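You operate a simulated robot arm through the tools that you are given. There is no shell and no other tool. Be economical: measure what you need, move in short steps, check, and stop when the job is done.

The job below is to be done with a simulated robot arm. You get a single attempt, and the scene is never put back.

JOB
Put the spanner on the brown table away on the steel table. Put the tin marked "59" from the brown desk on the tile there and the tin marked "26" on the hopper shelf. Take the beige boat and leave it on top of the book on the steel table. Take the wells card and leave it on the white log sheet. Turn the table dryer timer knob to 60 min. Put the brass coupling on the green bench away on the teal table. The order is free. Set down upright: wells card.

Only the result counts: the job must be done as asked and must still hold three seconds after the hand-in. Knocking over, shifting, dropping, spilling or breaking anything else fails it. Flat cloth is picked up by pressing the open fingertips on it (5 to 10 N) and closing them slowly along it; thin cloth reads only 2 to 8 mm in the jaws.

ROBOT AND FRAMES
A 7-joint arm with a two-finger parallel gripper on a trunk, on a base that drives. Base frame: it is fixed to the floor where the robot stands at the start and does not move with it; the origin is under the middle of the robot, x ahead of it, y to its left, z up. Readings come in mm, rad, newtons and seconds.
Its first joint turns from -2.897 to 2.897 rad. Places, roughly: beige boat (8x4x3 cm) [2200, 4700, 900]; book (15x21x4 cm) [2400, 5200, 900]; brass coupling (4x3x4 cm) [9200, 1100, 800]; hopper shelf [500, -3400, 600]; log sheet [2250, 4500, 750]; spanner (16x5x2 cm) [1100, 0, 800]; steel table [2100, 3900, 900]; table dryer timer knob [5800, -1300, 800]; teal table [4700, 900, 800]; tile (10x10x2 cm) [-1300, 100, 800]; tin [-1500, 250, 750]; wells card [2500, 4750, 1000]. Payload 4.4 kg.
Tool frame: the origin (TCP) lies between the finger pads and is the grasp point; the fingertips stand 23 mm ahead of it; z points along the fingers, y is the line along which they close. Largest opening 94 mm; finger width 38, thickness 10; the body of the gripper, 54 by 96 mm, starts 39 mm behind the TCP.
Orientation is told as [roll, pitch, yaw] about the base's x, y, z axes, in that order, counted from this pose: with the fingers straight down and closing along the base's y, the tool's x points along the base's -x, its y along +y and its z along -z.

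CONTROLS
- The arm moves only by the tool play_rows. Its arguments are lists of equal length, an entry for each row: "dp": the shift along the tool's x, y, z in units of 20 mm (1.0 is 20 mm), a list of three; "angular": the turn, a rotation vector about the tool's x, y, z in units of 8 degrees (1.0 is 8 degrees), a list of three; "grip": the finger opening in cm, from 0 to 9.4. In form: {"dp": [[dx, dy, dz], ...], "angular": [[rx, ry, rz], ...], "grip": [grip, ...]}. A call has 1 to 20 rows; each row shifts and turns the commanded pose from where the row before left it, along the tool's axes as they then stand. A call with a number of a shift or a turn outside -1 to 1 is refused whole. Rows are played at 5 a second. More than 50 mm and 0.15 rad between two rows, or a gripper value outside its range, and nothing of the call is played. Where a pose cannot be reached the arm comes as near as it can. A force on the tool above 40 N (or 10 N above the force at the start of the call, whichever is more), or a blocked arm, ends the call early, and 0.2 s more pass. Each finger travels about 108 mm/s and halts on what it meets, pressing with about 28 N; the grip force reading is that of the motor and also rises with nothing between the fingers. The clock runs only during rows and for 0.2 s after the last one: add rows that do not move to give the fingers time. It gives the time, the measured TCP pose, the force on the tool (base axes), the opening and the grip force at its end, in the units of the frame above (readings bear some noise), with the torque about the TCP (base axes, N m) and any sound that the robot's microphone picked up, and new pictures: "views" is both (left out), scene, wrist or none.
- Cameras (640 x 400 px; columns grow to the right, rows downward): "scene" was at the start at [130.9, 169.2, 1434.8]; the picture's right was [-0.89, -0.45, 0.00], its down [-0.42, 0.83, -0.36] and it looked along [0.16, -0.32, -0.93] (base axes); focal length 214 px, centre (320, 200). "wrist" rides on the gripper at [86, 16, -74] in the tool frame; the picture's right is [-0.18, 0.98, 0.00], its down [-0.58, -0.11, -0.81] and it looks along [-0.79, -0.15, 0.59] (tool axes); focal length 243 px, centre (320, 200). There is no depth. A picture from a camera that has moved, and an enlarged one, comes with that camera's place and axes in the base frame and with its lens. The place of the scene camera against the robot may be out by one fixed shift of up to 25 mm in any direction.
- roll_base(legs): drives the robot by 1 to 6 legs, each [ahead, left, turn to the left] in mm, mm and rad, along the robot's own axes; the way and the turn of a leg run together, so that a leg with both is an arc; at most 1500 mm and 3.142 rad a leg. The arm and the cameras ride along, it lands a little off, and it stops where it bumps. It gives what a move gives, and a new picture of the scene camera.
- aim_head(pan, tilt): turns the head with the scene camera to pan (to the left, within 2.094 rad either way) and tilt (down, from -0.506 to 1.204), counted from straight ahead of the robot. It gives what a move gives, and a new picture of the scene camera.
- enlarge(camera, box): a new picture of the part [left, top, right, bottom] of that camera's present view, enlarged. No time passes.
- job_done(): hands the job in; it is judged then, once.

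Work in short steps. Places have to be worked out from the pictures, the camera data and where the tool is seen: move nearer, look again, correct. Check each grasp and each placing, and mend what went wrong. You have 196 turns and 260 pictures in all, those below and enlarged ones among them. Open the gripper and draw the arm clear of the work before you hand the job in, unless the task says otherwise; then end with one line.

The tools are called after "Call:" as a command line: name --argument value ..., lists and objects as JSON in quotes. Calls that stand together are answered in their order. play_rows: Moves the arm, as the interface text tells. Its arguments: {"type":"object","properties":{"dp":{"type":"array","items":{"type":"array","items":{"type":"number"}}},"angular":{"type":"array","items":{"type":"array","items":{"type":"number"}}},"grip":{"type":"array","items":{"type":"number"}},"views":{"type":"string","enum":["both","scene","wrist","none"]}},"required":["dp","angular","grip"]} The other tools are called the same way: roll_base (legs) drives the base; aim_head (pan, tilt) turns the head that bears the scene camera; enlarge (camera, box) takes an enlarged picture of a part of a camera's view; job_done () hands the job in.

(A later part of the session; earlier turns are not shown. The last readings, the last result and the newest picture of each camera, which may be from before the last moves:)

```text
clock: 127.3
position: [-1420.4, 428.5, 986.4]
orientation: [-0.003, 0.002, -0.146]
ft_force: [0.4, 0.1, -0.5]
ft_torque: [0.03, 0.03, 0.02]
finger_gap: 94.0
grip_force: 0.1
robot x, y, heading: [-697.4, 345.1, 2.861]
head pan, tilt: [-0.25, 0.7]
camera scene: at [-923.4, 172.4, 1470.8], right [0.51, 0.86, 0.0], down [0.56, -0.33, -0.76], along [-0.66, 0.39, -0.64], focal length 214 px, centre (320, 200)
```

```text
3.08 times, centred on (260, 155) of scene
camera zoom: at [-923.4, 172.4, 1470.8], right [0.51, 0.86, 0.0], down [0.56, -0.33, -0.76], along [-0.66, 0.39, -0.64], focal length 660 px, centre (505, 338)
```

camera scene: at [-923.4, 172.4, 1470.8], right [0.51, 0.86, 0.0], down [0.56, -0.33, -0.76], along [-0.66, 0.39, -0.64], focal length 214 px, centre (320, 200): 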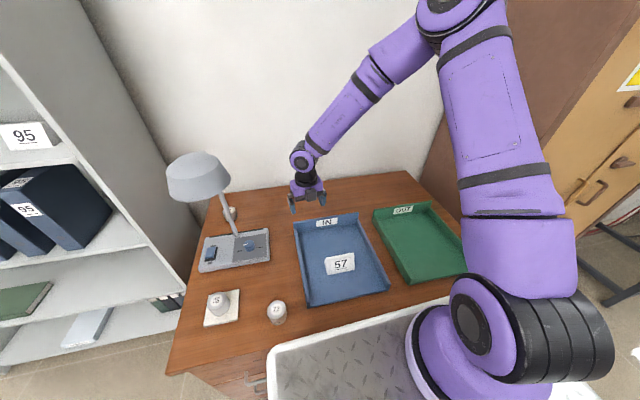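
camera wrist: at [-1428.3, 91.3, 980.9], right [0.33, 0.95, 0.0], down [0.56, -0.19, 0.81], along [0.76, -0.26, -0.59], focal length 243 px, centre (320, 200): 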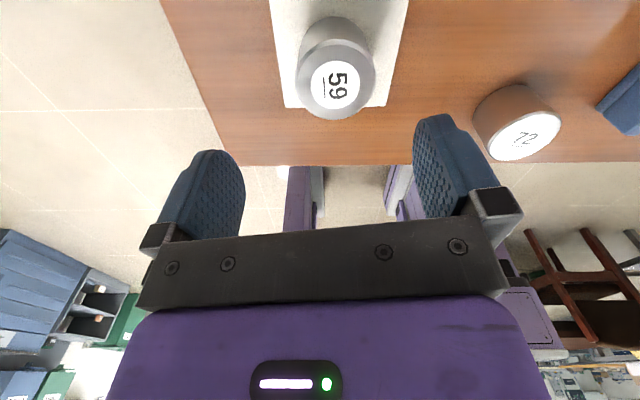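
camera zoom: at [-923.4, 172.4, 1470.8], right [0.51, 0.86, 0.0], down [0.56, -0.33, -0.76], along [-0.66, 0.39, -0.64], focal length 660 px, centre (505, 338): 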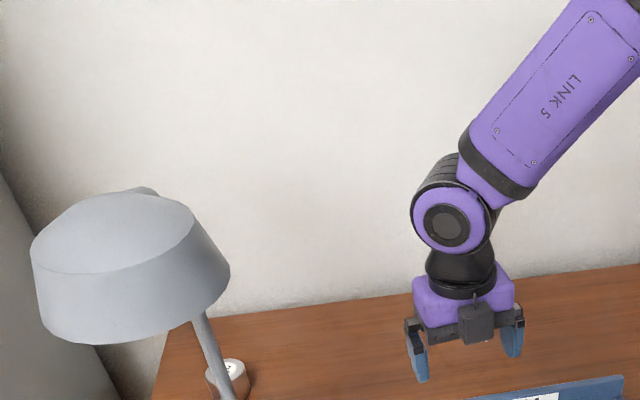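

Path to 26 is clear of the lamp by ~150 mm. Move to hover above it.

Call:
play_rows --dp '[[0.847, -0.832, 0], [0.847, -0.832, 0], [0.847, -0.832, 0], [0.847, -0.832, 0], [0.847, -0.832, 0], [0.847, -0.832, 0], [0.847, -0.832, 0], [0.847, -0.832, 0], [0.847, -0.832, 0], [0.847, -0.832, 0], [0.847, -0.832, 0.5], [0.847, -0.832, 0.5], [0.847, -0.832, 0.5], [0.847, -0.832, 0.5], [0.847, -0.832, 0.5], [0.847, -0.832, 0.5], [0.847, -0.832, 0.5]]' --angular '[[0, 0, 0], [0, 0, 0], [0, 0, 0], [0, 0, 0], [0, 0, 0], [0, 0, 0], [0, 0, 0], [0, 0, 0], [0, 0, 0], [0, 0, 0], [0, 0, 0], [0, 0, 0], [0, 0, 0], [0, 0, 0], [0, 0, 0], [0, 0, 0], [0, 0, 0]]' --grip '[9.4, 9.4, 9.4, 9.4, 9.4, 9.4, 9.4, 9.4, 9.4, 9.4, 9.4, 9.4, 9.4, 9.4, 9.4, 9.4, 9.4]'

```text
clock: 130.9
position: [-1731.9, 198.1, 921.1]
orientation: [0.0, 0.0, -0.146]
ft_force: [0.9, -0.7, -0.6]
ft_torque: [0.02, 0.0, -0.03]
finger_gap: 93.9
grip_force: 0.1
out of reach, approached as far as the arm can: row 17
robot x, y, heading: [-690.9, 339.9, 2.86]
head pan, tilt: [-0.25, 0.7]
camera scene: at [-923.5, 172.4, 1470.7], right [0.51, 0.86, 0.0], down [0.56, -0.33, -0.76], along [-0.66, 0.39, -0.64], focal length 214 px, centre (320, 200)
camera wrist: at [-1815.4, 226.2, 997.2], right [0.32, 0.95, 0.0], down [0.56, -0.19, 0.81], along [0.76, -0.26, -0.59], focal length 243 px, centre (320, 200)
```

scene: 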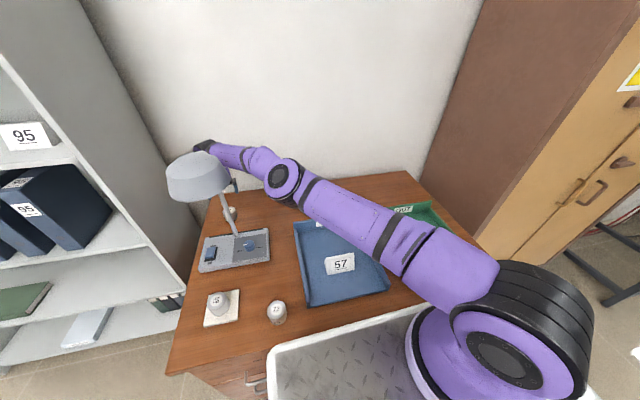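
wrist: 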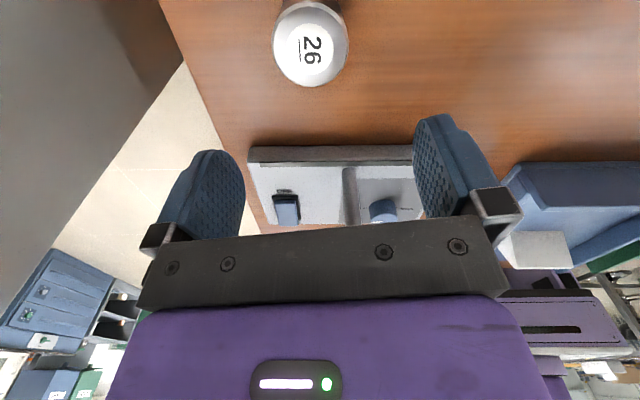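

26 is within 10 mm of the TCP axis but I'm at the reach limit; move the base 35 mm ahead and compensate with the arm.

Call:
roll_base --legs '[[35, 0, 0]]'

Call:
play_rows --dp '[[-0.65, -0.3, 0], [-0.65, -0.3, 0.5], [0, 0, 1], [0, 0, 1]]' --angular '[[0, 0, 0], [0, 0, 0], [0, 0, 0], [0, 0, 0]]' --grip '[9.4, 9.4, 9.4, 9.4]'

```text
clock: 131.8
position: [-1764.9, 208.2, 922.5]
orientation: [0.0, 0.004, -0.145]
ft_force: [-0.1, -0.9, -0.1]
ft_torque: [0.02, -0.01, -0.01]
finger_gap: 94.3
grip_force: 0.1
robot x, y, heading: [-727.5, 353.2, 2.86]
head pan, tilt: [-0.25, 0.7]
camera scene: at [-957.2, 182.2, 1470.8], right [0.51, 0.86, 0.0], down [0.56, -0.33, -0.76], along [-0.66, 0.39, -0.64], focal length 214 px, centre (320, 200)
```

scene: 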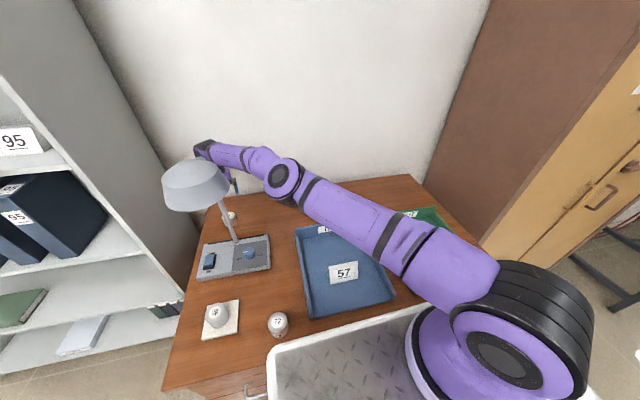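

```text
clock: 132.8
position: [-1741.8, 191.8, 870.2]
orientation: [0.0, 0.003, -0.143]
ft_force: [0.1, 0.6, 0.5]
ft_torque: [0.01, -0.01, -0.01]
finger_gap: 93.9
grip_force: 0.1
robot x, y, heading: [-728.7, 352.9, 2.856]
head pan, tilt: [-0.25, 0.7]
camera scene: at [-957.0, 182.3, 1470.8], right [0.51, 0.86, 0.0], down [0.55, -0.33, -0.76], along [-0.66, 0.39, -0.64], focal length 214 px, centre (320, 200)
camera wrist: at [-1825.3, 219.7, 946.6], right [0.32, 0.95, 0.0], down [0.56, -0.19, 0.81], along [0.76, -0.26, -0.59], focal length 243 px, centre (320, 200)
```

scene: 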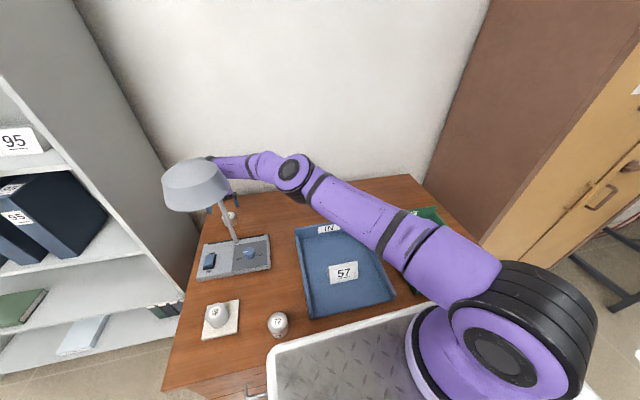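
wrist: 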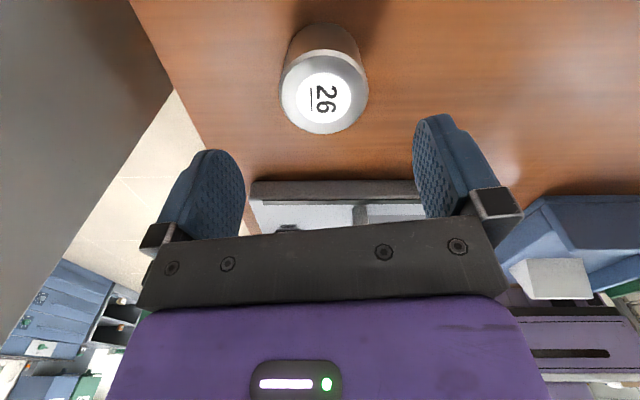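

Centred. Descend to z≈787 and grip.

Call:
play_rows --dp '[[0.14, 0.15, 1], [0, 0, 1], [0, 0, 1], [0, 0, 1], [0, 0, 0.12], [0, 0, 0], [0, 0, 0], [0, 0, 0], [0, 0, 0]]' --angular '[[0, 0, 0], [0, 0, 0], [0, 0, 0], [0, 0, 0], [0, 0, 0], [0, 0, 0], [0, 0, 0], [0, 0, 0], [0, 0, 0]]' --grip '[9.4, 9.4, 9.4, 9.4, 9.4, 7, 6, 5, 5]' --views "wrist"

```text
clock: 134.8
position: [-1744.2, 196.0, 790.0]
orientation: [-0.001, 0.002, -0.145]
ft_force: [0.3, 0.7, 0.5]
ft_torque: [0.0, -0.03, 0.0]
finger_gap: 55.1
grip_force: 28.2
robot x, y, heading: [-723.0, 351.1, 2.865]
head pan, tilt: [-0.25, 0.7]
camera wrist: at [-1827.6, 224.7, 865.4], right [0.32, 0.95, 0.0], down [0.56, -0.19, 0.81], along [0.76, -0.26, -0.59], focal length 243 px, centre (320, 200)
```

wrist: 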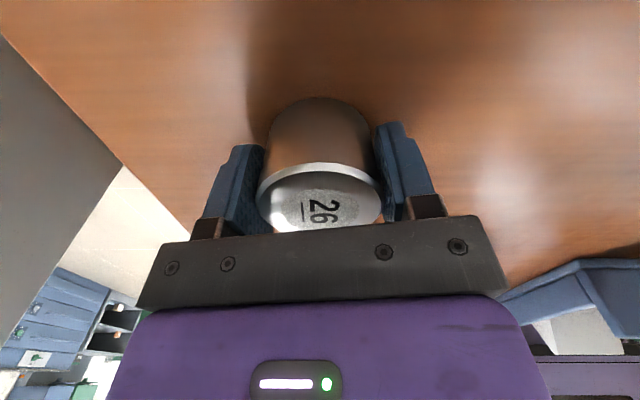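

Gripped 26. Lift and retreat the way I came.

Call:
play_rows --dp '[[0, 0, -1], [0, 0, -1], [0, 0, -1], [0, 0, -1], [0, 0, -1], [0, 0, -1], [-0.847, 0.832, -0.4], [-0.847, 0.832, -0.4], [-0.847, 0.832, -0.4], [-0.847, 0.832, -0.4], [-0.847, 0.832, -0.4], [-0.847, 0.832, -0.4], [-0.847, 0.832, -0.4], [-0.847, 0.832, -0.4], [-0.847, 0.832, -0.4], [-0.847, 0.832, -0.4], [-0.847, 0.832, 0], [-0.847, 0.832, 0], [-0.847, 0.832, 0], [-0.847, 0.832, 0]]' --angular '[[0, 0, 0], [0, 0, 0], [0, 0, 0], [0, 0, 0], [0, 0, 0], [0, 0, 0], [0, 0, 0], [0, 0, 0], [0, 0, 0], [0, 0, 0], [0, 0, 0], [0, 0, 0], [0, 0, 0], [0, 0, 0], [0, 0, 0], [0, 0, 0], [0, 0, 0], [0, 0, 0], [0, 0, 0], [0, 0, 0]]' --grip '[5, 5, 5, 5, 5, 5, 5, 5, 5, 5, 5, 5, 5, 5, 5, 5, 5, 5, 5, 5]'

```text
clock: 139.0
position: [-1476.3, 390.2, 987.7]
orientation: [-0.001, 0.001, -0.145]
ft_force: [-0.2, -0.8, -1.7]
ft_torque: [0.0, -0.02, 0.0]
finger_gap: 55.4
grip_force: 27.6
robot x, y, heading: [-728.9, 351.4, 2.854]
head pan, tilt: [-0.25, 0.7]
camera scene: at [-957.4, 182.1, 1470.7], right [0.51, 0.86, 0.0], down [0.56, -0.33, -0.76], along [-0.66, 0.39, -0.64], focal length 214 px, centre (320, 200)
camera wrist: at [-1559.8, 419.3, 1063.9], right [0.32, 0.95, 0.0], down [0.56, -0.19, 0.81], along [0.76, -0.26, -0.59], focal length 243 px, centre (320, 200)
```

scene: 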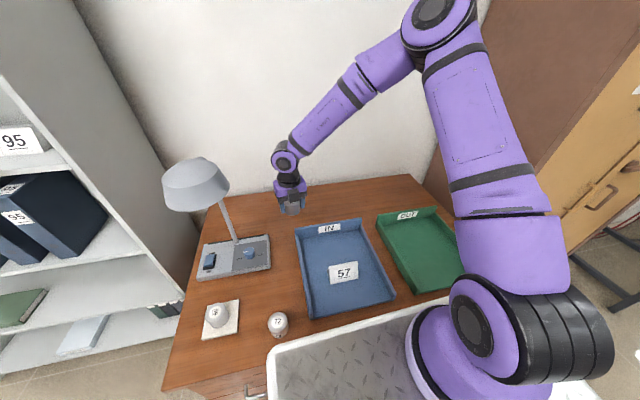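
wrist: 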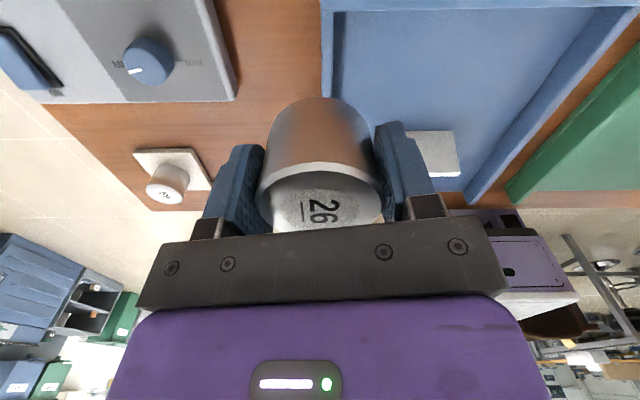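

Now drive to the hopper shelf: back out, sideways along the aisle, turn to face that wall.

Call:
roll_base --legs '[[-500, 0, 0], [0, 1500, 0], [0, 300, 0], [0, 0, 1.56], [0, 1000, 0]]'

Call:
aim_head --pan 0.3 --tilt 0.35

```text
clock: 159.0
position: [191.8, -2504.3, 987.2]
orientation: [-0.002, 0.002, 1.43]
ft_force: [0.3, -0.9, -1.0]
ft_torque: [-0.02, 0.02, -0.04]
finger_gap: 55.2
grip_force: 27.0
robot x, y, heading: [228.4, -1752.5, -1.855]
head pan, tilt: [-0.25, 0.7]
camera scene: at [388.2, -2005.6, 1470.8], right [-0.86, 0.5, 0.0], down [0.32, 0.56, -0.76], along [-0.39, -0.66, -0.64], focal length 214 px, centre (320, 200)
```

scene: 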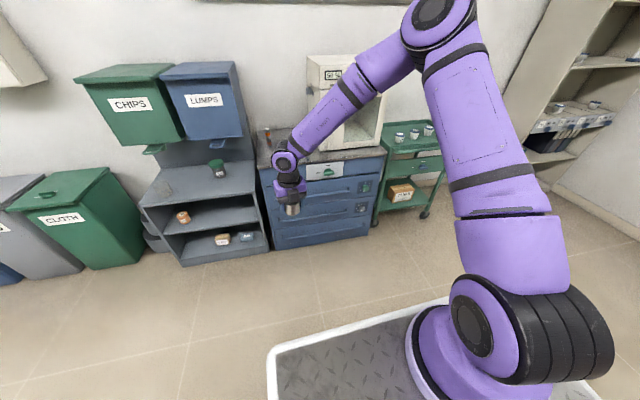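

```text
clock: 160.0
position: [192.3, -2503.9, 987.7]
orientation: [-0.001, 0.003, 1.429]
ft_force: [0.0, -0.1, -2.2]
ft_torque: [0.03, 0.0, -0.01]
finger_gap: 55.0
grip_force: 27.6
robot x, y, heading: [223.9, -1756.6, -1.848]
head pan, tilt: [0.3, 0.351]
camera scene: at [432.9, -2025.3, 1502.1], right [-1.0, -0.02, 0.0], down [-0.01, 0.34, -0.94], along [0.02, -0.94, -0.34], focal length 214 px, centre (320, 200)
```

scene: 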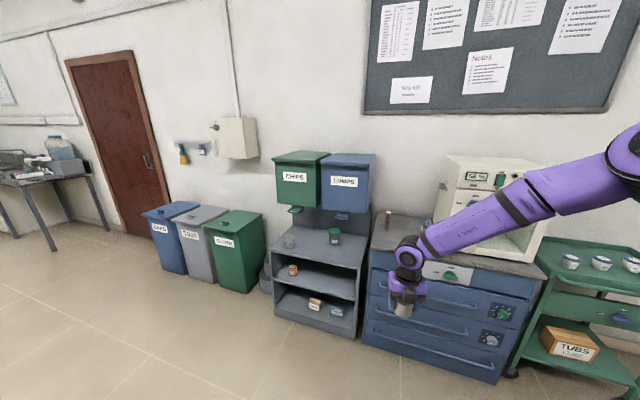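

The hopper shelf stand is visible (CHIPS/LUMPS hoppers above). Zoom in to see its free area.

Call:
enlarge --camera "scene" --box '[250, 140, 410, 340]'

Call:
aim_head --pan 0.3 --tilt 0.7

```text
2.00 times, centred on (330, 240) of scene
camera zoom: at [432.9, -2025.3, 1502.1], right [-1.0, -0.02, 0.0], down [-0.01, 0.34, -0.94], along [0.02, -0.94, -0.34], focal length 429 px, centre (300, 120)
```

zoom: 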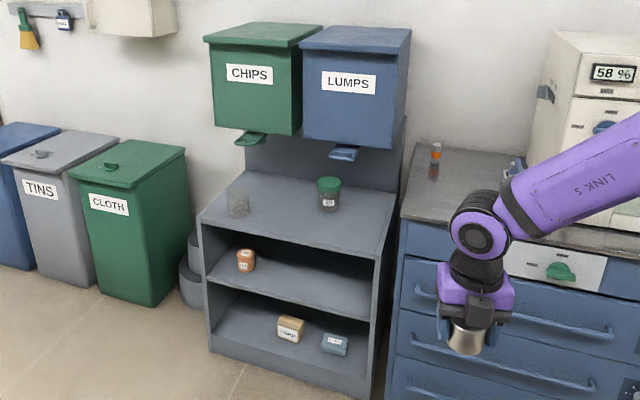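

```text
clock: 160.8
position: [191.7, -2504.2, 988.5]
orientation: [-0.003, 0.0, 1.429]
ft_force: [-0.1, 0.3, -0.8]
ft_torque: [-0.06, 0.01, 0.01]
finger_gap: 55.1
grip_force: 28.1
robot x, y, heading: [224.6, -1752.6, -1.85]
head pan, tilt: [0.3, 0.7]
camera scene: at [432.8, -2017.1, 1470.8], right [-1.0, -0.02, 0.0], down [-0.01, 0.64, -0.77], along [0.02, -0.77, -0.64], focal length 214 px, centre (320, 200)
```

scene: 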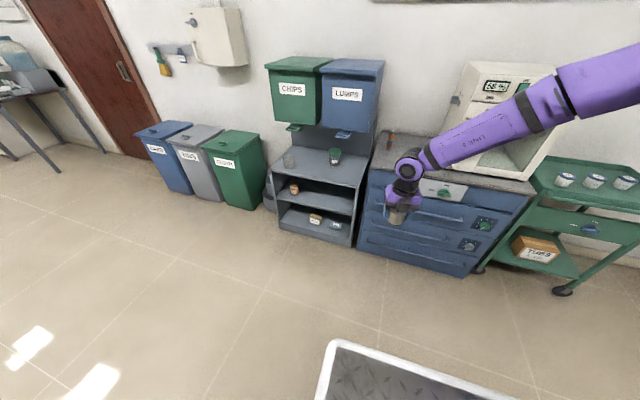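

Shelf top at z≈600, front edge at u≈−2990; free spot ≈[441,−3335] in front of the jar. Drive left 671, ahead 540 and re-measure.

Call:
roll_base --legs '[[0, 671, 0], [540, 0, -0.018]]'

Call:
aim_head --pan -0.15 --tilt 0.75

```text
clock: 167.2
position: [653.5, -3198.9, 988.2]
orientation: [-0.001, 0.001, 1.401]
ft_force: [1.0, -0.3, -1.7]
ft_torque: [0.01, 0.01, 0.02]
finger_gap: 55.2
grip_force: 28.3
robot x, y, heading: [712.9, -2451.3, -1.881]
head pan, tilt: [0.3, 0.7]
camera scene: at [910.7, -2718.1, 1470.8], right [-1.0, 0.01, 0.0], down [0.01, 0.64, -0.76], along [-0.01, -0.76, -0.64], focal length 214 px, centre (320, 200)
```

scene: 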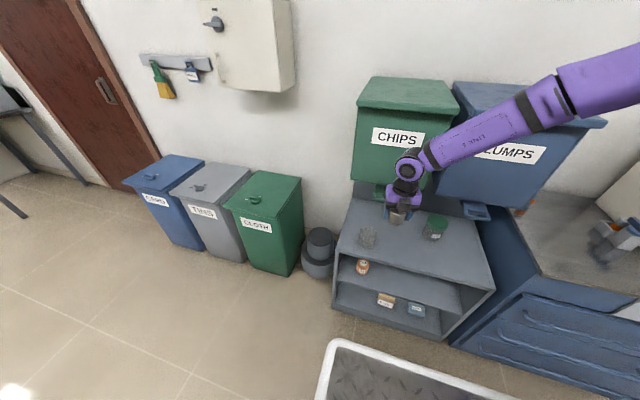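

```text
clock: 168.1
position: [654.6, -3197.3, 988.7]
orientation: [-0.001, 0.002, 1.4]
ft_force: [0.9, -0.2, -1.2]
ft_torque: [-0.02, -0.01, -0.02]
finger_gap: 55.1
grip_force: 28.3
robot x, y, heading: [711.6, -2451.8, -1.875]
head pan, tilt: [-0.15, 0.75]
camera scene: at [874.8, -2707.5, 1466.5], right [-0.9, 0.44, 0.0], down [0.3, 0.61, -0.73], along [-0.32, -0.66, -0.68], focal length 214 px, centre (320, 200)
```

scene: 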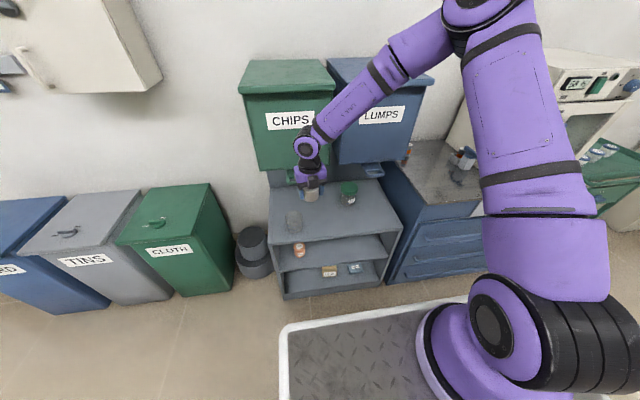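

Shelf top refined to z≈630. Stage 1: align laterally and descend to ~z 790 in front of the shelf, then inspect.

Call:
play_rows --dp '[[0, 0.7, 1], [0, 0.7, 1], [0, 0.7, 1], [0, 0.7, 1], [0, 0.7, 1], [0, 0.7, 1], [0, 0.7, 1], [0, 0.7, 1], [0, 0.7, 1], [0, 0.7, 1]]' --angular '[[0, 0, 0], [0, 0, 0], [0, 0, 0], [0, 0, 0], [0, 0, 0], [0, 0, 0], [0, 0, 0], [0, 0, 0], [0, 0, 0], [0, 0, 0]]' --grip '[5, 5, 5, 5, 5, 5, 5, 5, 5, 5]'

Call:
enlarge --camera "scene" --box '[230, 120, 430, 270]'

```text
clock: 170.3
position: [516.2, -3172.7, 785.5]
orientation: [-0.002, 0.002, 1.399]
ft_force: [0.2, -0.3, 0.0]
ft_torque: [0.04, 0.02, 0.03]
finger_gap: 55.4
grip_force: 27.9
robot x, y, heading: [713.3, -2449.6, -1.878]
head pan, tilt: [-0.15, 0.75]
camera scene: at [875.0, -2707.2, 1466.5], right [-0.9, 0.44, 0.0], down [0.3, 0.61, -0.73], along [-0.32, -0.66, -0.68], focal length 214 px, centre (320, 200)
camera wrist: at [485.8, -3255.5, 862.3], right [-0.94, 0.35, 0.0], down [0.21, 0.56, 0.81], along [0.28, 0.75, -0.59], focal length 243 px, centre (320, 200)
```

scene: 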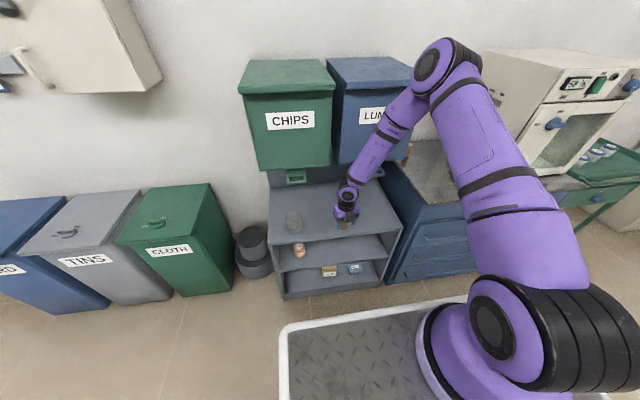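
wrist: 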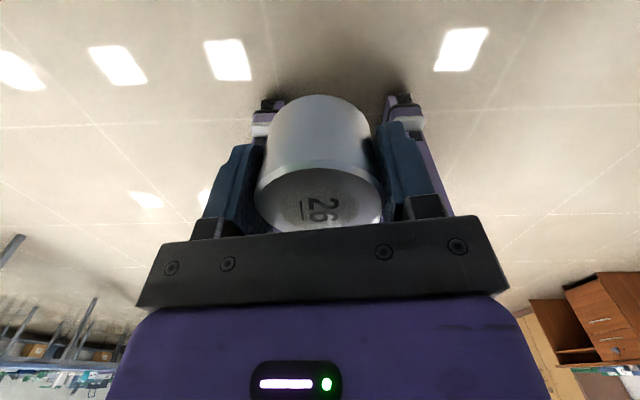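

```text
2.67 times, centred on (330, 195) of scene
camera zoom: at [875.0, -2707.2, 1466.5], right [-0.9, 0.44, 0.0], down [0.3, 0.61, -0.73], along [-0.32, -0.66, -0.68], focal length 572 px, centre (293, 213)
```

zoom: 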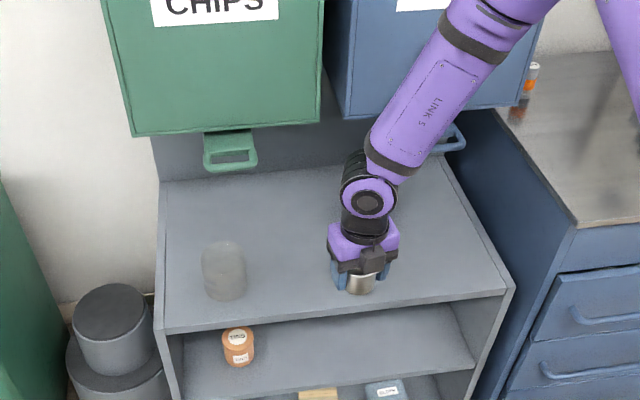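

Move in over the shelf's front strip, then lower to z≈725 and look.

Call:
play_rows --dp '[[1, 0, 0], [1, 0, 0], [1, 0, 0.3], [1, 0, 0.3], [1, 0, 0.4], [1, 0, 0.5], [0, 0, 0.8], [0, 0, 0.8]]' --angular '[[0, 0, 0], [0, 0, 0], [0, 0, 0], [0, 0, 0], [0, 0, 0], [0, 0, 0], [0, 0, 0], [0, 0, 0]]' --grip '[5, 5, 5, 5, 5, 5, 5, 5]'

Call:
enlarge --camera "scene" --box '[230, 120, 430, 270]'

```text
clock: 172.1
position: [495.9, -3292.6, 725.5]
orientation: [-0.001, -0.001, 1.398]
ft_force: [0.1, 0.1, -1.1]
ft_torque: [0.03, 0.01, 0.0]
finger_gap: 55.3
grip_force: 27.1
robot x, y, heading: [711.5, -2450.5, -1.878]
head pan, tilt: [-0.15, 0.75]
camera scene: at [874.8, -2707.3, 1466.5], right [-0.9, 0.44, 0.0], down [0.3, 0.61, -0.73], along [-0.32, -0.66, -0.68], focal length 214 px, centre (320, 200)
camera wrist: at [464.6, -3375.2, 801.7], right [-0.94, 0.35, 0.0], down [0.21, 0.56, 0.81], along [0.28, 0.75, -0.59], focal length 243 px, centre (320, 200)
```

scene: 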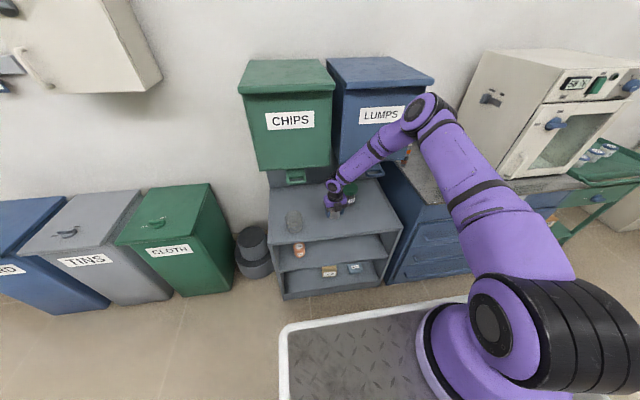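
wrist: 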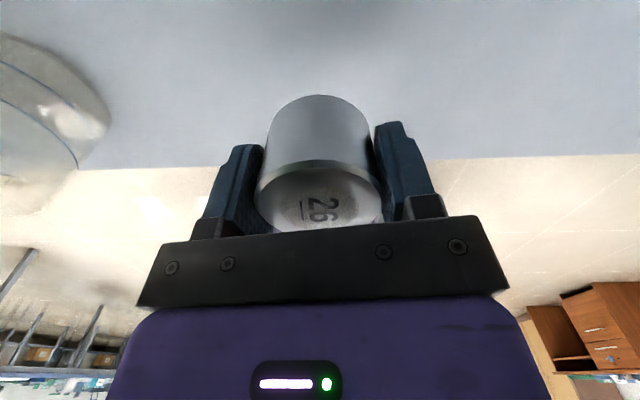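

```text
2.67 times, centred on (330, 195) of scene
camera zoom: at [874.8, -2707.3, 1466.5], right [-0.9, 0.44, 0.0], down [0.3, 0.61, -0.73], along [-0.32, -0.66, -0.68], focal length 572 px, centre (293, 213)
```

zoom: 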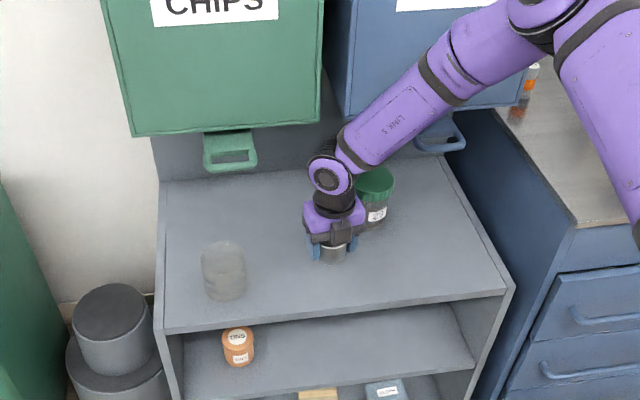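

Position good, shelf edge ~70 mm toward the robot. Lower until contact.

Call:
play_rows --dp '[[0, 0, 0.8], [0, 0, 0.8], [0, 0, 0.3], [0, 0, 0.2], [0, 0, 0.2], [0, 0, 0.15], [0, 0, 0.15], [0, 0, 0.15]]' --angular '[[0, 0, 0], [0, 0, 0], [0, 0, 0], [0, 0, 0], [0, 0, 0], [0, 0, 0], [0, 0, 0], [0, 0, 0]]' --grip '[5, 5, 5, 5, 5, 5, 5, 5]' --views "wrist"

```text
clock: 173.9
position: [496.3, -3292.0, 672.2]
orientation: [0.001, 0.001, 1.4]
ft_force: [0.9, -0.2, -0.3]
ft_torque: [0.02, 0.01, -0.01]
finger_gap: 55.3
grip_force: 28.6
robot x, y, heading: [713.0, -2450.4, -1.878]
head pan, tilt: [-0.15, 0.75]
camera wrist: at [464.8, -3374.6, 747.0], right [-0.94, 0.35, 0.0], down [0.21, 0.56, 0.81], along [0.28, 0.75, -0.59], focal length 243 px, centre (320, 200)
```

wrist: 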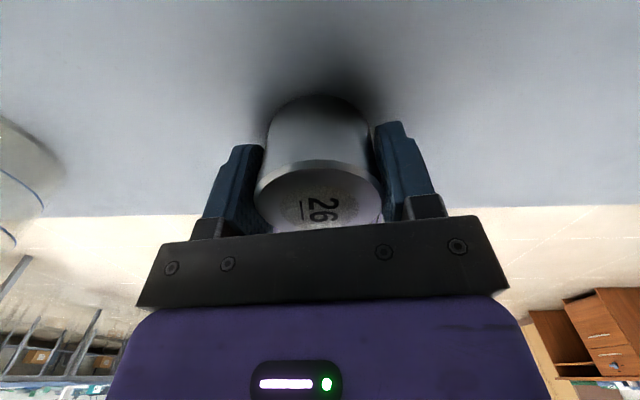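

Not yet in contact; continue in small steps.

Call:
play_rows --dp '[[0, 0, 0.15], [0, 0, 0.15], [0, 0, 0.15], [0, 0, 0.15], [0, 0, 0.15], [0, 0, 0.15]]' --angular '[[0, 0, 0], [0, 0, 0], [0, 0, 0], [0, 0, 0], [0, 0, 0], [0, 0, 0]]' --grip '[5, 5, 5, 5, 5, 5]' --views "none"

Call:
play_rows --dp '[[0, 0, 0.12], [0, 0, 0.12], [0, 0, 0.12], [0, 0, 0.12]]' --angular '[[0, 0, 0], [0, 0, 0], [0, 0, 0], [0, 0, 0]]' --grip '[5, 5, 5, 5]' --views "none"

```text
clock: 175.0
position: [495.7, -3295.2, 661.3]
orientation: [0.0, 0.007, 1.4]
ft_force: [-0.1, 0.4, 12.1]
ft_torque: [0.25, 0.11, -0.01]
finger_gap: 55.1
grip_force: 28.1
robot x, y, heading: [713.5, -2450.6, -1.884]
head pan, tilt: [-0.15, 0.75]
stopped in row 5: the force on the tool passed its limit at 48 N (the readings are from after the stop); the commanded pose is now the measured one
```

```text
clock: 175.5
position: [494.6, -3296.2, 662.8]
orientation: [-0.001, 0.009, 1.399]
ft_force: [1.3, -0.3, 12.5]
ft_torque: [0.34, -0.09, 0.0]
finger_gap: 55.3
grip_force: 28.2
robot x, y, heading: [712.3, -2449.6, -1.881]
head pan, tilt: [-0.15, 0.75]
stopped in row 2: the force on the tool passed its limit at 46 N (the readings are from after the stop); the commanded pose is now the measured one
```

Contact at shelf z≈630. Release and rise, then retreat.

Call:
play_rows --dp '[[0, 0, -0.05], [0, 0, 0], [0, 0, 0], [0, 0, -0.5], [0, 0, -1], [0, 0, -1], [-1, 0, -1], [-1, 0, -0.5], [-1, 0, -0.5], [-1, 0, -0.5], [-1, 0, -1], [-1, 0, -1], [-1, 0, -1], [-1, 0, -1], [0, 0, -1], [0, 0, -1]]' --angular '[[0, 0, 0], [0, 0, 0], [0, 0, 0], [0, 0, 0], [0, 0, 0], [0, 0, 0], [0, 0, 0], [0, 0, 0], [0, 0, 0], [0, 0, 0], [0, 0, 0], [0, 0, 0], [0, 0, 0], [0, 0, 0], [0, 0, 0], [0, 0, 0]]' --grip '[5.6, 6.5, 7.5, 8, 8, 8, 8, 8, 8, 8, 8, 8, 8, 8, 8, 8]' --views "none"

Call:
enlarge --camera "scene" --box '[230, 120, 430, 270]'

```text
clock: 178.9
position: [522.0, -3137.0, 881.4]
orientation: [0.0, 0.007, 1.399]
ft_force: [-0.7, 0.4, -0.8]
ft_torque: [-0.01, 0.0, -0.02]
finger_gap: 80.0
grip_force: 0.2
robot x, y, heading: [710.7, -2451.5, -1.883]
head pan, tilt: [-0.15, 0.75]
```

```text
2.67 times, centred on (330, 195) of scene
camera zoom: at [874.7, -2707.5, 1466.5], right [-0.9, 0.44, 0.0], down [0.3, 0.61, -0.73], along [-0.32, -0.66, -0.68], focal length 572 px, centre (293, 213)
```

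zoom: 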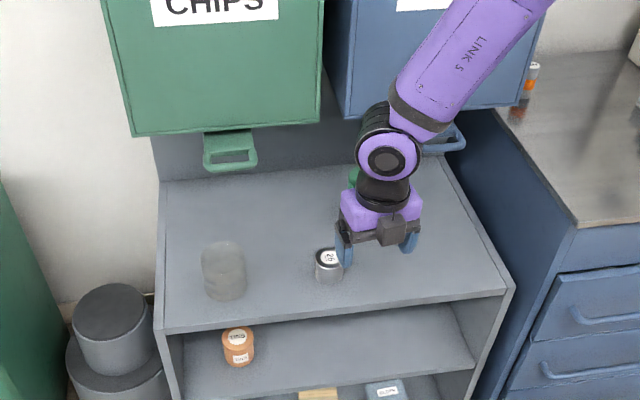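

26 stands on the hopper shelf. Next the spanner: raise the arm and drive around to the near side of the brown table, right of the chair.

Call:
play_rows --dp '[[-1, 0, -1], [-1, 0, -1], [-1, 0, -1], [0, 0, -1], [0, 0, -1], [0, 0, -1]]' --angular '[[0, 0, 0], [0, 0, 0], [0, 0, 0], [0, 0, 0], [0, 0, 0], [0, 0, 0]]' --grip '[8, 8, 8, 8, 8, 8]' --views "none"

Call:
roll_base --legs '[[-600, 0, 0], [0, -1500, 0], [0, -300, 0], [0, 0, 1.58], [0, 1500, 0], [0, 134, 0]]'

```text
clock: 180.3
position: [533.7, -3076.7, 1000.9]
orientation: [-0.001, 0.007, 1.4]
ft_force: [0.2, 0.4, -0.7]
ft_torque: [0.04, -0.01, 0.02]
finger_gap: 80.2
grip_force: 0.1
robot x, y, heading: [713.1, -2449.9, -1.879]
head pan, tilt: [-0.15, 0.75]
```

```text
clock: 203.9
position: [341.7, -8.2, 999.4]
orientation: [0.001, 0.008, 2.952]
ft_force: [-0.5, -0.2, -0.5]
ft_torque: [-0.01, -0.01, 0.02]
finger_gap: 79.9
grip_force: 0.1
robot x, y, heading: [-279.5, 178.0, -0.329]
head pan, tilt: [-0.15, 0.75]
camera scene: at [-30.9, 318.5, 1466.5], right [-0.46, -0.89, 0.0], down [-0.61, 0.31, -0.73], along [0.65, -0.34, -0.68], focal length 214 px, centre (320, 200)
```

scene: 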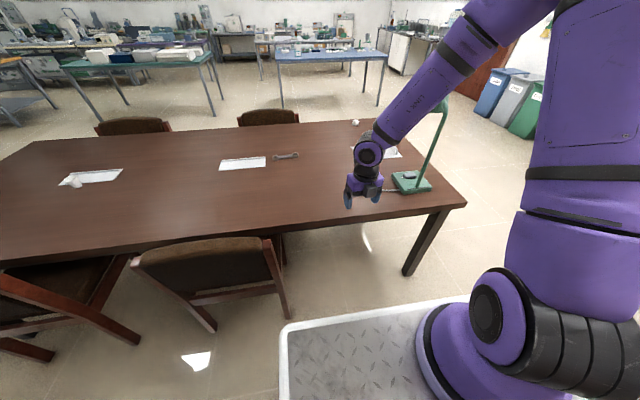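

I'm at u≈88, chair's right side at u≈365. Shift right 75, ahead 370, correct heading slightly, and look at the spanner.

Call:
roll_base --legs '[[0, -75, 0.03], [370, 0, 0]]'

Call:
aim_head --pan -0.05 --tilt 0.75

Call:
enlarge --camera "scene" --box '[180, 100, 340, 220]'

```text
clock: 206.9
position: [684.5, -166.8, 1000.1]
orientation: [0.001, 0.007, 2.984]
ft_force: [1.4, 0.3, 0.1]
ft_torque: [0.06, 0.04, 0.02]
finger_gap: 80.1
grip_force: 0.0
robot x, y, heading: [53.6, 1.9, -0.294]
head pan, tilt: [-0.15, 0.75]
camera scene: at [299.2, 146.1, 1466.5], right [-0.43, -0.9, 0.0], down [-0.62, 0.29, -0.73], along [0.66, -0.31, -0.68], focal length 214 px, centre (320, 200)
```

scene: 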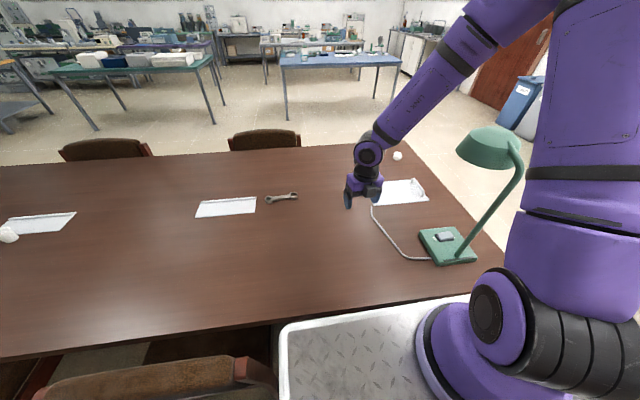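

```text
clock: 207.6
position: [683.5, -167.1, 1000.9]
orientation: [0.0, 0.007, 2.983]
ft_force: [0.0, -0.7, 0.4]
ft_torque: [0.01, 0.01, -0.03]
finger_gap: 79.8
grip_force: 0.0
robot x, y, heading: [52.8, 2.4, -0.297]
head pan, tilt: [-0.051, 0.75]
camera scene: at [302.3, 153.7, 1466.5], right [-0.34, -0.94, 0.0], down [-0.64, 0.23, -0.73], along [0.69, -0.25, -0.68], focal length 214 px, centre (320, 200)
```

scene: 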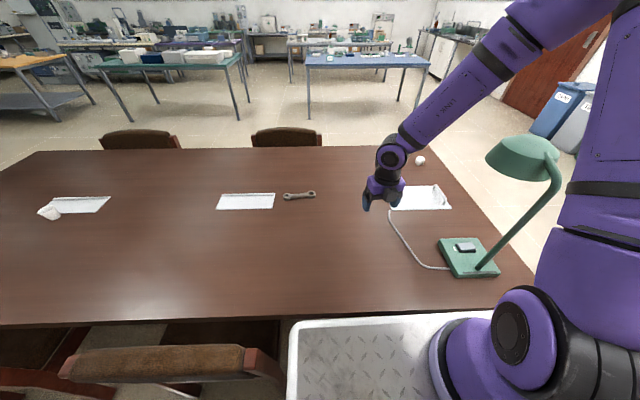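

```text
3.33 times, centred on (260, 160) of scene
camera zoom: at [302.3, 153.7, 1466.5], right [-0.34, -0.94, 0.0], down [-0.64, 0.23, -0.73], along [0.69, -0.25, -0.68], focal length 715 px, centre (520, 333)
```

zoom: 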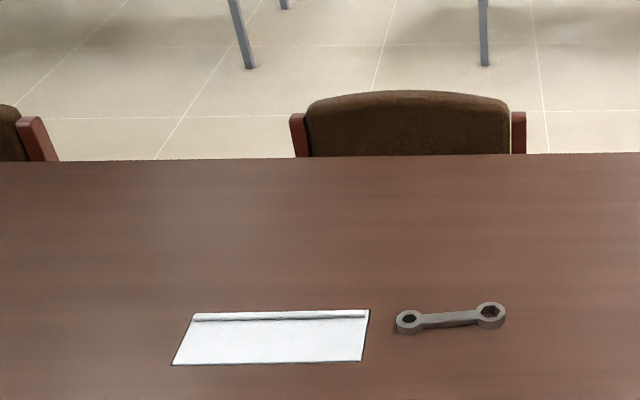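

Spanner at ≈[1056,−25], long axis ≈79° in base. Rotate the tool so it closes across the handle, then move above.

Call:
play_rows --dp '[[0, 0, 0], [0, 0, 0], [0, 0, 0], [0, 0, 0], [0, 0, 0], [0, 0, 0], [0, 0, 0], [0, 0, 0], [0, 0, 0], [0, 0, 0], [0, 0, 0], [0, 0, 0]]' --angular '[[0, 0, 0.954], [0, 0, 0.954], [0, 0, 0.954], [0, 0, 0.954], [0, 0, 0.954], [0, 0, 0.954], [0, 0, 0.954], [0, 0, 0.954], [0, 0, 0.954], [0, 0, 0.954], [0, 0, 0.954], [0, 0, 0.954]]' --grip '[8, 8, 8, 8, 8, 8, 8, 8, 8, 8, 8, 8]' --views "none"

```text
clock: 210.2
position: [683.3, -168.7, 1000.5]
orientation: [-0.006, 0.0, 1.383]
ft_force: [0.2, -0.6, -1.1]
ft_torque: [0.01, 0.02, 0.01]
finger_gap: 79.9
grip_force: 0.1
robot x, y, heading: [53.3, -2.0, -0.294]
head pan, tilt: [-0.051, 0.75]
```

Call:
play_rows --dp '[[-0.58, -0.94, 0], [-0.58, -0.94, 0], [-0.58, -0.94, 0], [-0.58, -0.94, 0], [-0.58, -0.94, 0], [-0.58, -0.94, 0.4], [-0.58, -0.94, 0.4], [-0.58, -0.94, 0.4], [-0.58, -0.94, 0.4], [-0.58, -0.94, 0.4], [-0.58, -0.94, 0.4], [-0.58, -0.94, 0.4], [-0.58, -0.94, 0.4], [-0.58, -0.94, 0.4], [-0.58, -0.94, 0.4], [-0.58, -0.94, 0.4], [-0.58, -0.94, 0.4], [-0.58, -0.94, 0.4]]' --angular '[[0, 0, 0], [0, 0, 0], [0, 0, 0], [0, 0, 0], [0, 0, 0], [0, 0, 0], [0, 0, 0], [0, 0, 0], [0, 0, 0], [0, 0, 0], [0, 0, 0], [0, 0, 0], [0, 0, 0], [0, 0, 0], [0, 0, 0], [0, 0, 0], [0, 0, 0], [0, 0, 0]]' --grip '[8, 8, 8, 8, 8, 8, 8, 8, 8, 8, 8, 8, 8, 8, 8, 8, 8, 8]'

```text
clock: 214.0
position: [1055.7, -24.9, 897.7]
orientation: [-0.007, -0.001, 1.386]
ft_force: [-0.5, 0.1, 0.3]
ft_torque: [0.03, -0.02, 0.04]
finger_gap: 80.0
grip_force: 0.1
robot x, y, heading: [56.3, 0.5, -0.296]
head pan, tilt: [-0.051, 0.75]
camera scene: at [302.0, 153.5, 1466.6], right [-0.34, -0.94, 0.0], down [-0.64, 0.23, -0.73], along [0.69, -0.25, -0.68], focal length 214 px, centre (320, 200)
camera wrist: at [1022.7, -107.4, 973.5], right [-0.93, 0.36, -0.01], down [0.21, 0.55, 0.81], along [0.3, 0.75, -0.59], focal length 243 px, centre (320, 200)
```

scene: 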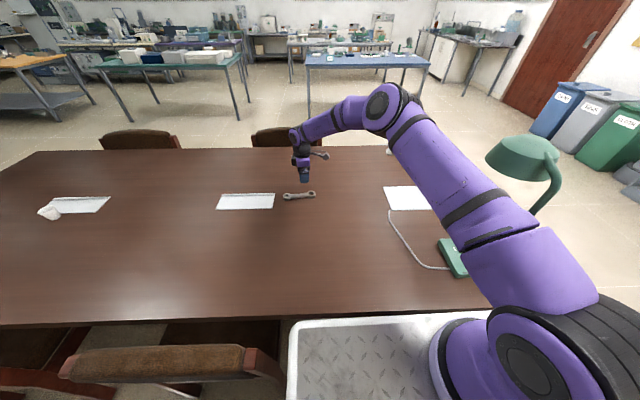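
wrist: 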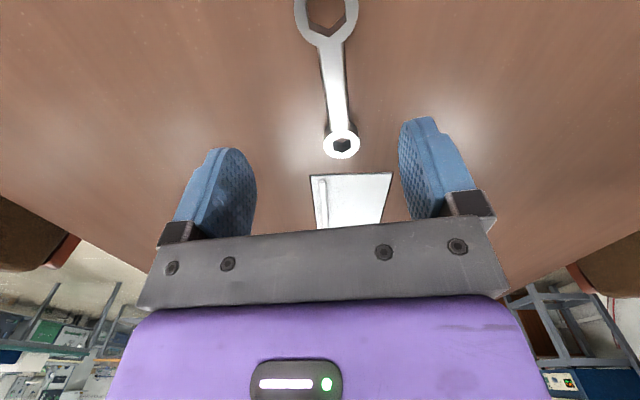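

Handle centre is ≈22 mm back along tool x and ~7 mm in tool y. Adjust and descend until touching the table.

Call:
play_rows --dp '[[-1, 0.35, 0], [-0.1, 0, 1], [0, 0, 1], [0, 0, 1], [0, 0, 1], [0, 0, 1]]' --angular '[[0, 0, 0], [0, 0, 0], [0, 0, 0], [0, 0, 0], [0, 0, 0], [0, 0, 0]]' --grip '[7, 6, 6, 6, 6, 6]' --views "wrist"

```text
clock: 215.4
position: [1052.6, -1.5, 798.8]
orientation: [-0.007, -0.001, 1.385]
ft_force: [0.9, 0.1, 0.6]
ft_torque: [0.02, -0.02, 0.0]
finger_gap: 59.7
grip_force: 0.0
robot x, y, heading: [56.9, 2.2, -0.298]
head pan, tilt: [-0.051, 0.75]
camera wrist: at [1019.7, -82.8, 875.2], right [-0.93, 0.36, -0.01], down [0.21, 0.55, 0.81], along [0.3, 0.75, -0.59], focal length 243 px, centre (320, 200)
```

wrist: 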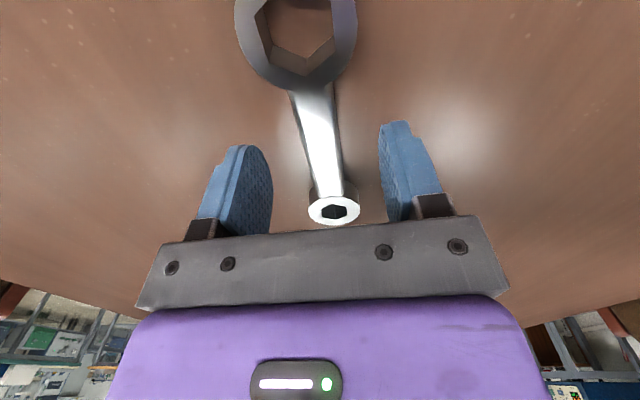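

Aligned. Lower slowly to contact.

Call:
play_rows --dp '[[0, 0, 0.2], [0, 0, 0.2], [0, 0, 0.2], [0, 0, 0.2], [0, 0, 0.2], [0, 0, 0.2]]' --angular '[[0, 0, 0], [0, 0, 0], [0, 0, 0], [0, 0, 0], [0, 0, 0], [0, 0, 0]]' --grip '[6, 6, 6, 6, 6, 6]' --views "none"

```text
clock: 216.8
position: [1054.2, -0.0, 783.7]
orientation: [-0.012, -0.001, 1.386]
ft_force: [-10.6, -1.6, 16.1]
ft_torque: [-0.14, 0.9, 0.0]
finger_gap: 64.7
grip_force: 4.5
robot x, y, heading: [52.4, -0.1, -0.292]
head pan, tilt: [-0.051, 0.75]
stopped in row 6: the force on the tool passed its limit at 48 N (the readings are from after the stop); the commanded pose is now the measured one
```

Table at z≈758. Lift 3 mm and close.

Call:
play_rows --dp '[[0, 0, -0.12], [0, 0, 0], [0, 0, 0], [0, 0, 0], [0, 0, 0]]' --angular '[[0, 0, 0], [0, 0, 0], [0, 0, 0], [0, 0, 0], [0, 0, 0]]' --grip '[6, 4, 2, 1, 1]' --views "none"

Call:
play_rows --dp '[[0, 0, -0.5], [0, 0, -1], [0, 0, -1], [0, 0, -1], [0, 0, -1], [0, 0, -1]]' --angular '[[0, 0, 0], [0, 0, 0], [0, 0, 0], [0, 0, 0], [0, 0, 0], [0, 0, 0]]' --grip '[1, 1, 1, 1, 1, 1]'

```text
clock: 218.0
position: [1054.8, -0.7, 785.4]
orientation: [-0.013, -0.003, 1.386]
ft_force: [-0.7, -0.7, -0.1]
ft_torque: [-0.01, -0.01, 0.02]
finger_gap: 40.7
grip_force: 27.9
robot x, y, heading: [53.4, 1.2, -0.301]
head pan, tilt: [-0.051, 0.75]
```

```text
clock: 219.4
position: [1054.0, -1.1, 893.1]
orientation: [-0.009, -0.004, 1.383]
ft_force: [0.7, 0.1, -1.8]
ft_torque: [-0.02, 0.0, 0.05]
finger_gap: 40.7
grip_force: 27.8
robot x, y, heading: [54.5, 0.9, -0.295]
head pan, tilt: [-0.051, 0.75]
camera scene: at [302.6, 153.7, 1466.5], right [-0.34, -0.94, 0.0], down [-0.64, 0.23, -0.73], along [0.69, -0.25, -0.68], focal length 214 px, centre (320, 200)
camera wrist: at [1020.5, -83.1, 969.2], right [-0.93, 0.36, -0.01], down [0.21, 0.55, 0.81], along [0.3, 0.75, -0.59], focal length 243 px, centre (320, 200)
```

scene: 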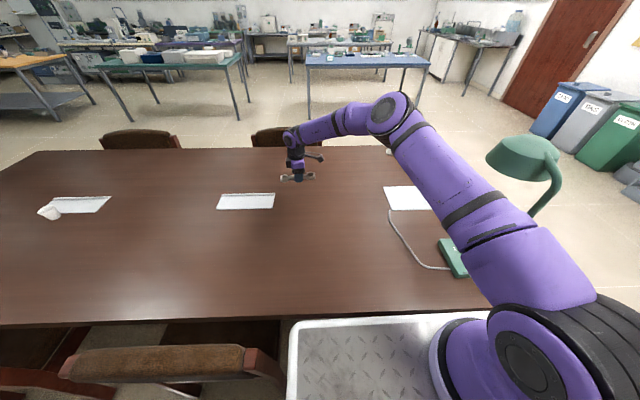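
wrist: 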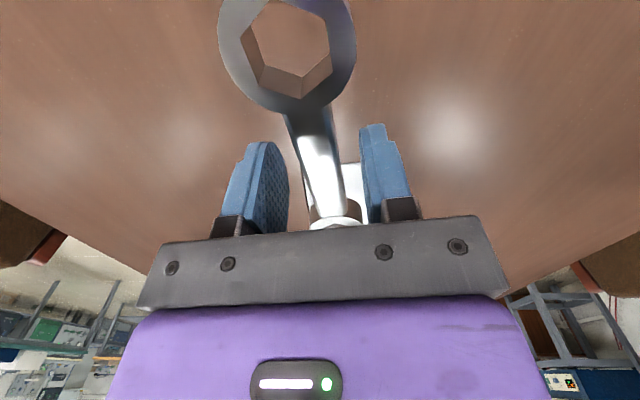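

Spanner is held. Retract and raise the arm before driving.

Call:
play_rows --dp '[[0, 0, -1], [0, 0, -1], [0.25, 0.967, -0.4], [0.25, 0.967, -0.4], [0.25, 0.967, -0.4], [0.25, 0.967, -0.4], [0.25, 0.967, -0.4], [0.25, 0.967, -0.4], [0.25, 0.967, -0.4], [0.25, 0.967, -0.4], [0.25, 0.967, -0.4], [0.25, 0.967, -0.4], [0.25, 0.967, -0.4], [0.25, 0.967, -0.4], [0.25, 0.967, 0], [0.25, 0.967, 0]]' --angular '[[0, 0, 0], [0, 0, 0], [0, 0, 0], [0, 0, 0], [0, 0, 0], [0, 0, 0], [0, 0, 0], [0, 0, 0], [0, 0, 0], [0, 0, 0], [0, 0, 0], [0, 0, 0], [0, 0, 0], [0, 0, 0], [0, 0, 0], [0, 0, 0]]' --grip '[1, 1, 1, 1, 1, 1, 1, 1, 1, 1, 1, 1, 1, 1, 1, 1]' --views "none"

Call:
roll_base --legs '[[-400, 0, 0], [0, 0, 1.57]]'

Call:
aim_head --pan -0.3 --tilt 0.35

```text
clock: 222.8
position: [774.6, -19.9, 1026.8]
orientation: [-0.013, 0.0, 1.384]
ft_force: [-0.3, -0.1, -2.0]
ft_torque: [0.02, -0.01, -0.01]
finger_gap: 40.6
grip_force: 27.9
robot x, y, heading: [56.6, -1.5, -0.298]
head pan, tilt: [-0.051, 0.75]
```

```text
clock: 229.1
position: [-307.9, 835.5, 1026.6]
orientation: [-0.012, -0.002, 2.97]
ft_force: [-0.3, 0.5, -2.0]
ft_torque: [-0.02, -0.03, 0.02]
finger_gap: 40.4
grip_force: 27.9
robot x, y, heading: [-319.0, 113.6, 1.287]
head pan, tilt: [-0.051, 0.75]
camera scene: at [-485.4, 339.4, 1466.5], right [0.95, -0.32, 0.0], down [-0.22, -0.65, -0.73], along [0.24, 0.69, -0.68], focal length 214 px, centre (320, 200)
```

scene: 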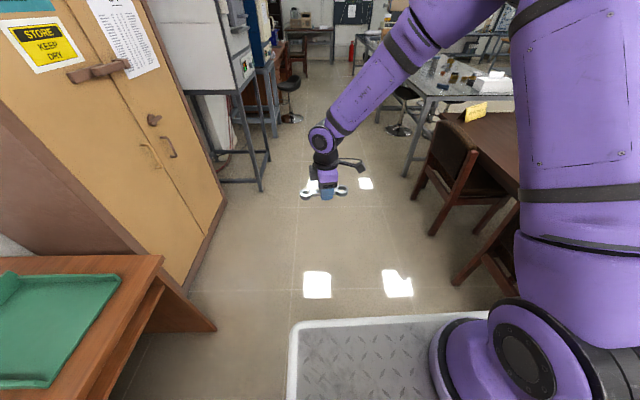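

```text
clock: 229.9
position: [-308.3, 835.4, 1025.7]
orientation: [-0.012, -0.002, 2.971]
ft_force: [0.7, -0.2, -1.4]
ft_torque: [0.0, -0.03, 0.01]
finger_gap: 40.9
grip_force: 27.2
robot x, y, heading: [-322.6, 118.5, 1.289]
head pan, tilt: [-0.3, 0.351]
camera scene: at [-461.2, 338.9, 1502.1], right [0.84, -0.55, 0.0], down [-0.19, -0.29, -0.94], along [0.51, 0.79, -0.34], focal length 214 px, centre (320, 200)
```

scene: 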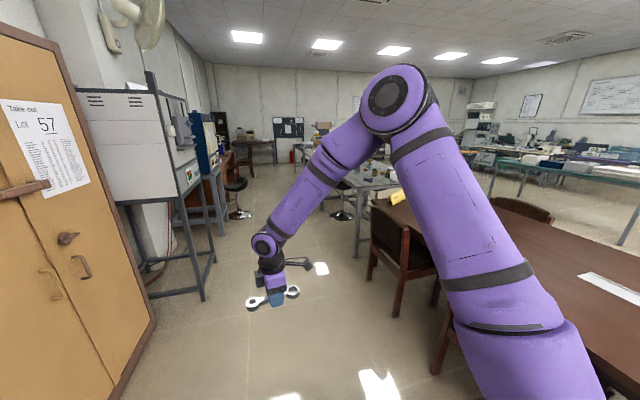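

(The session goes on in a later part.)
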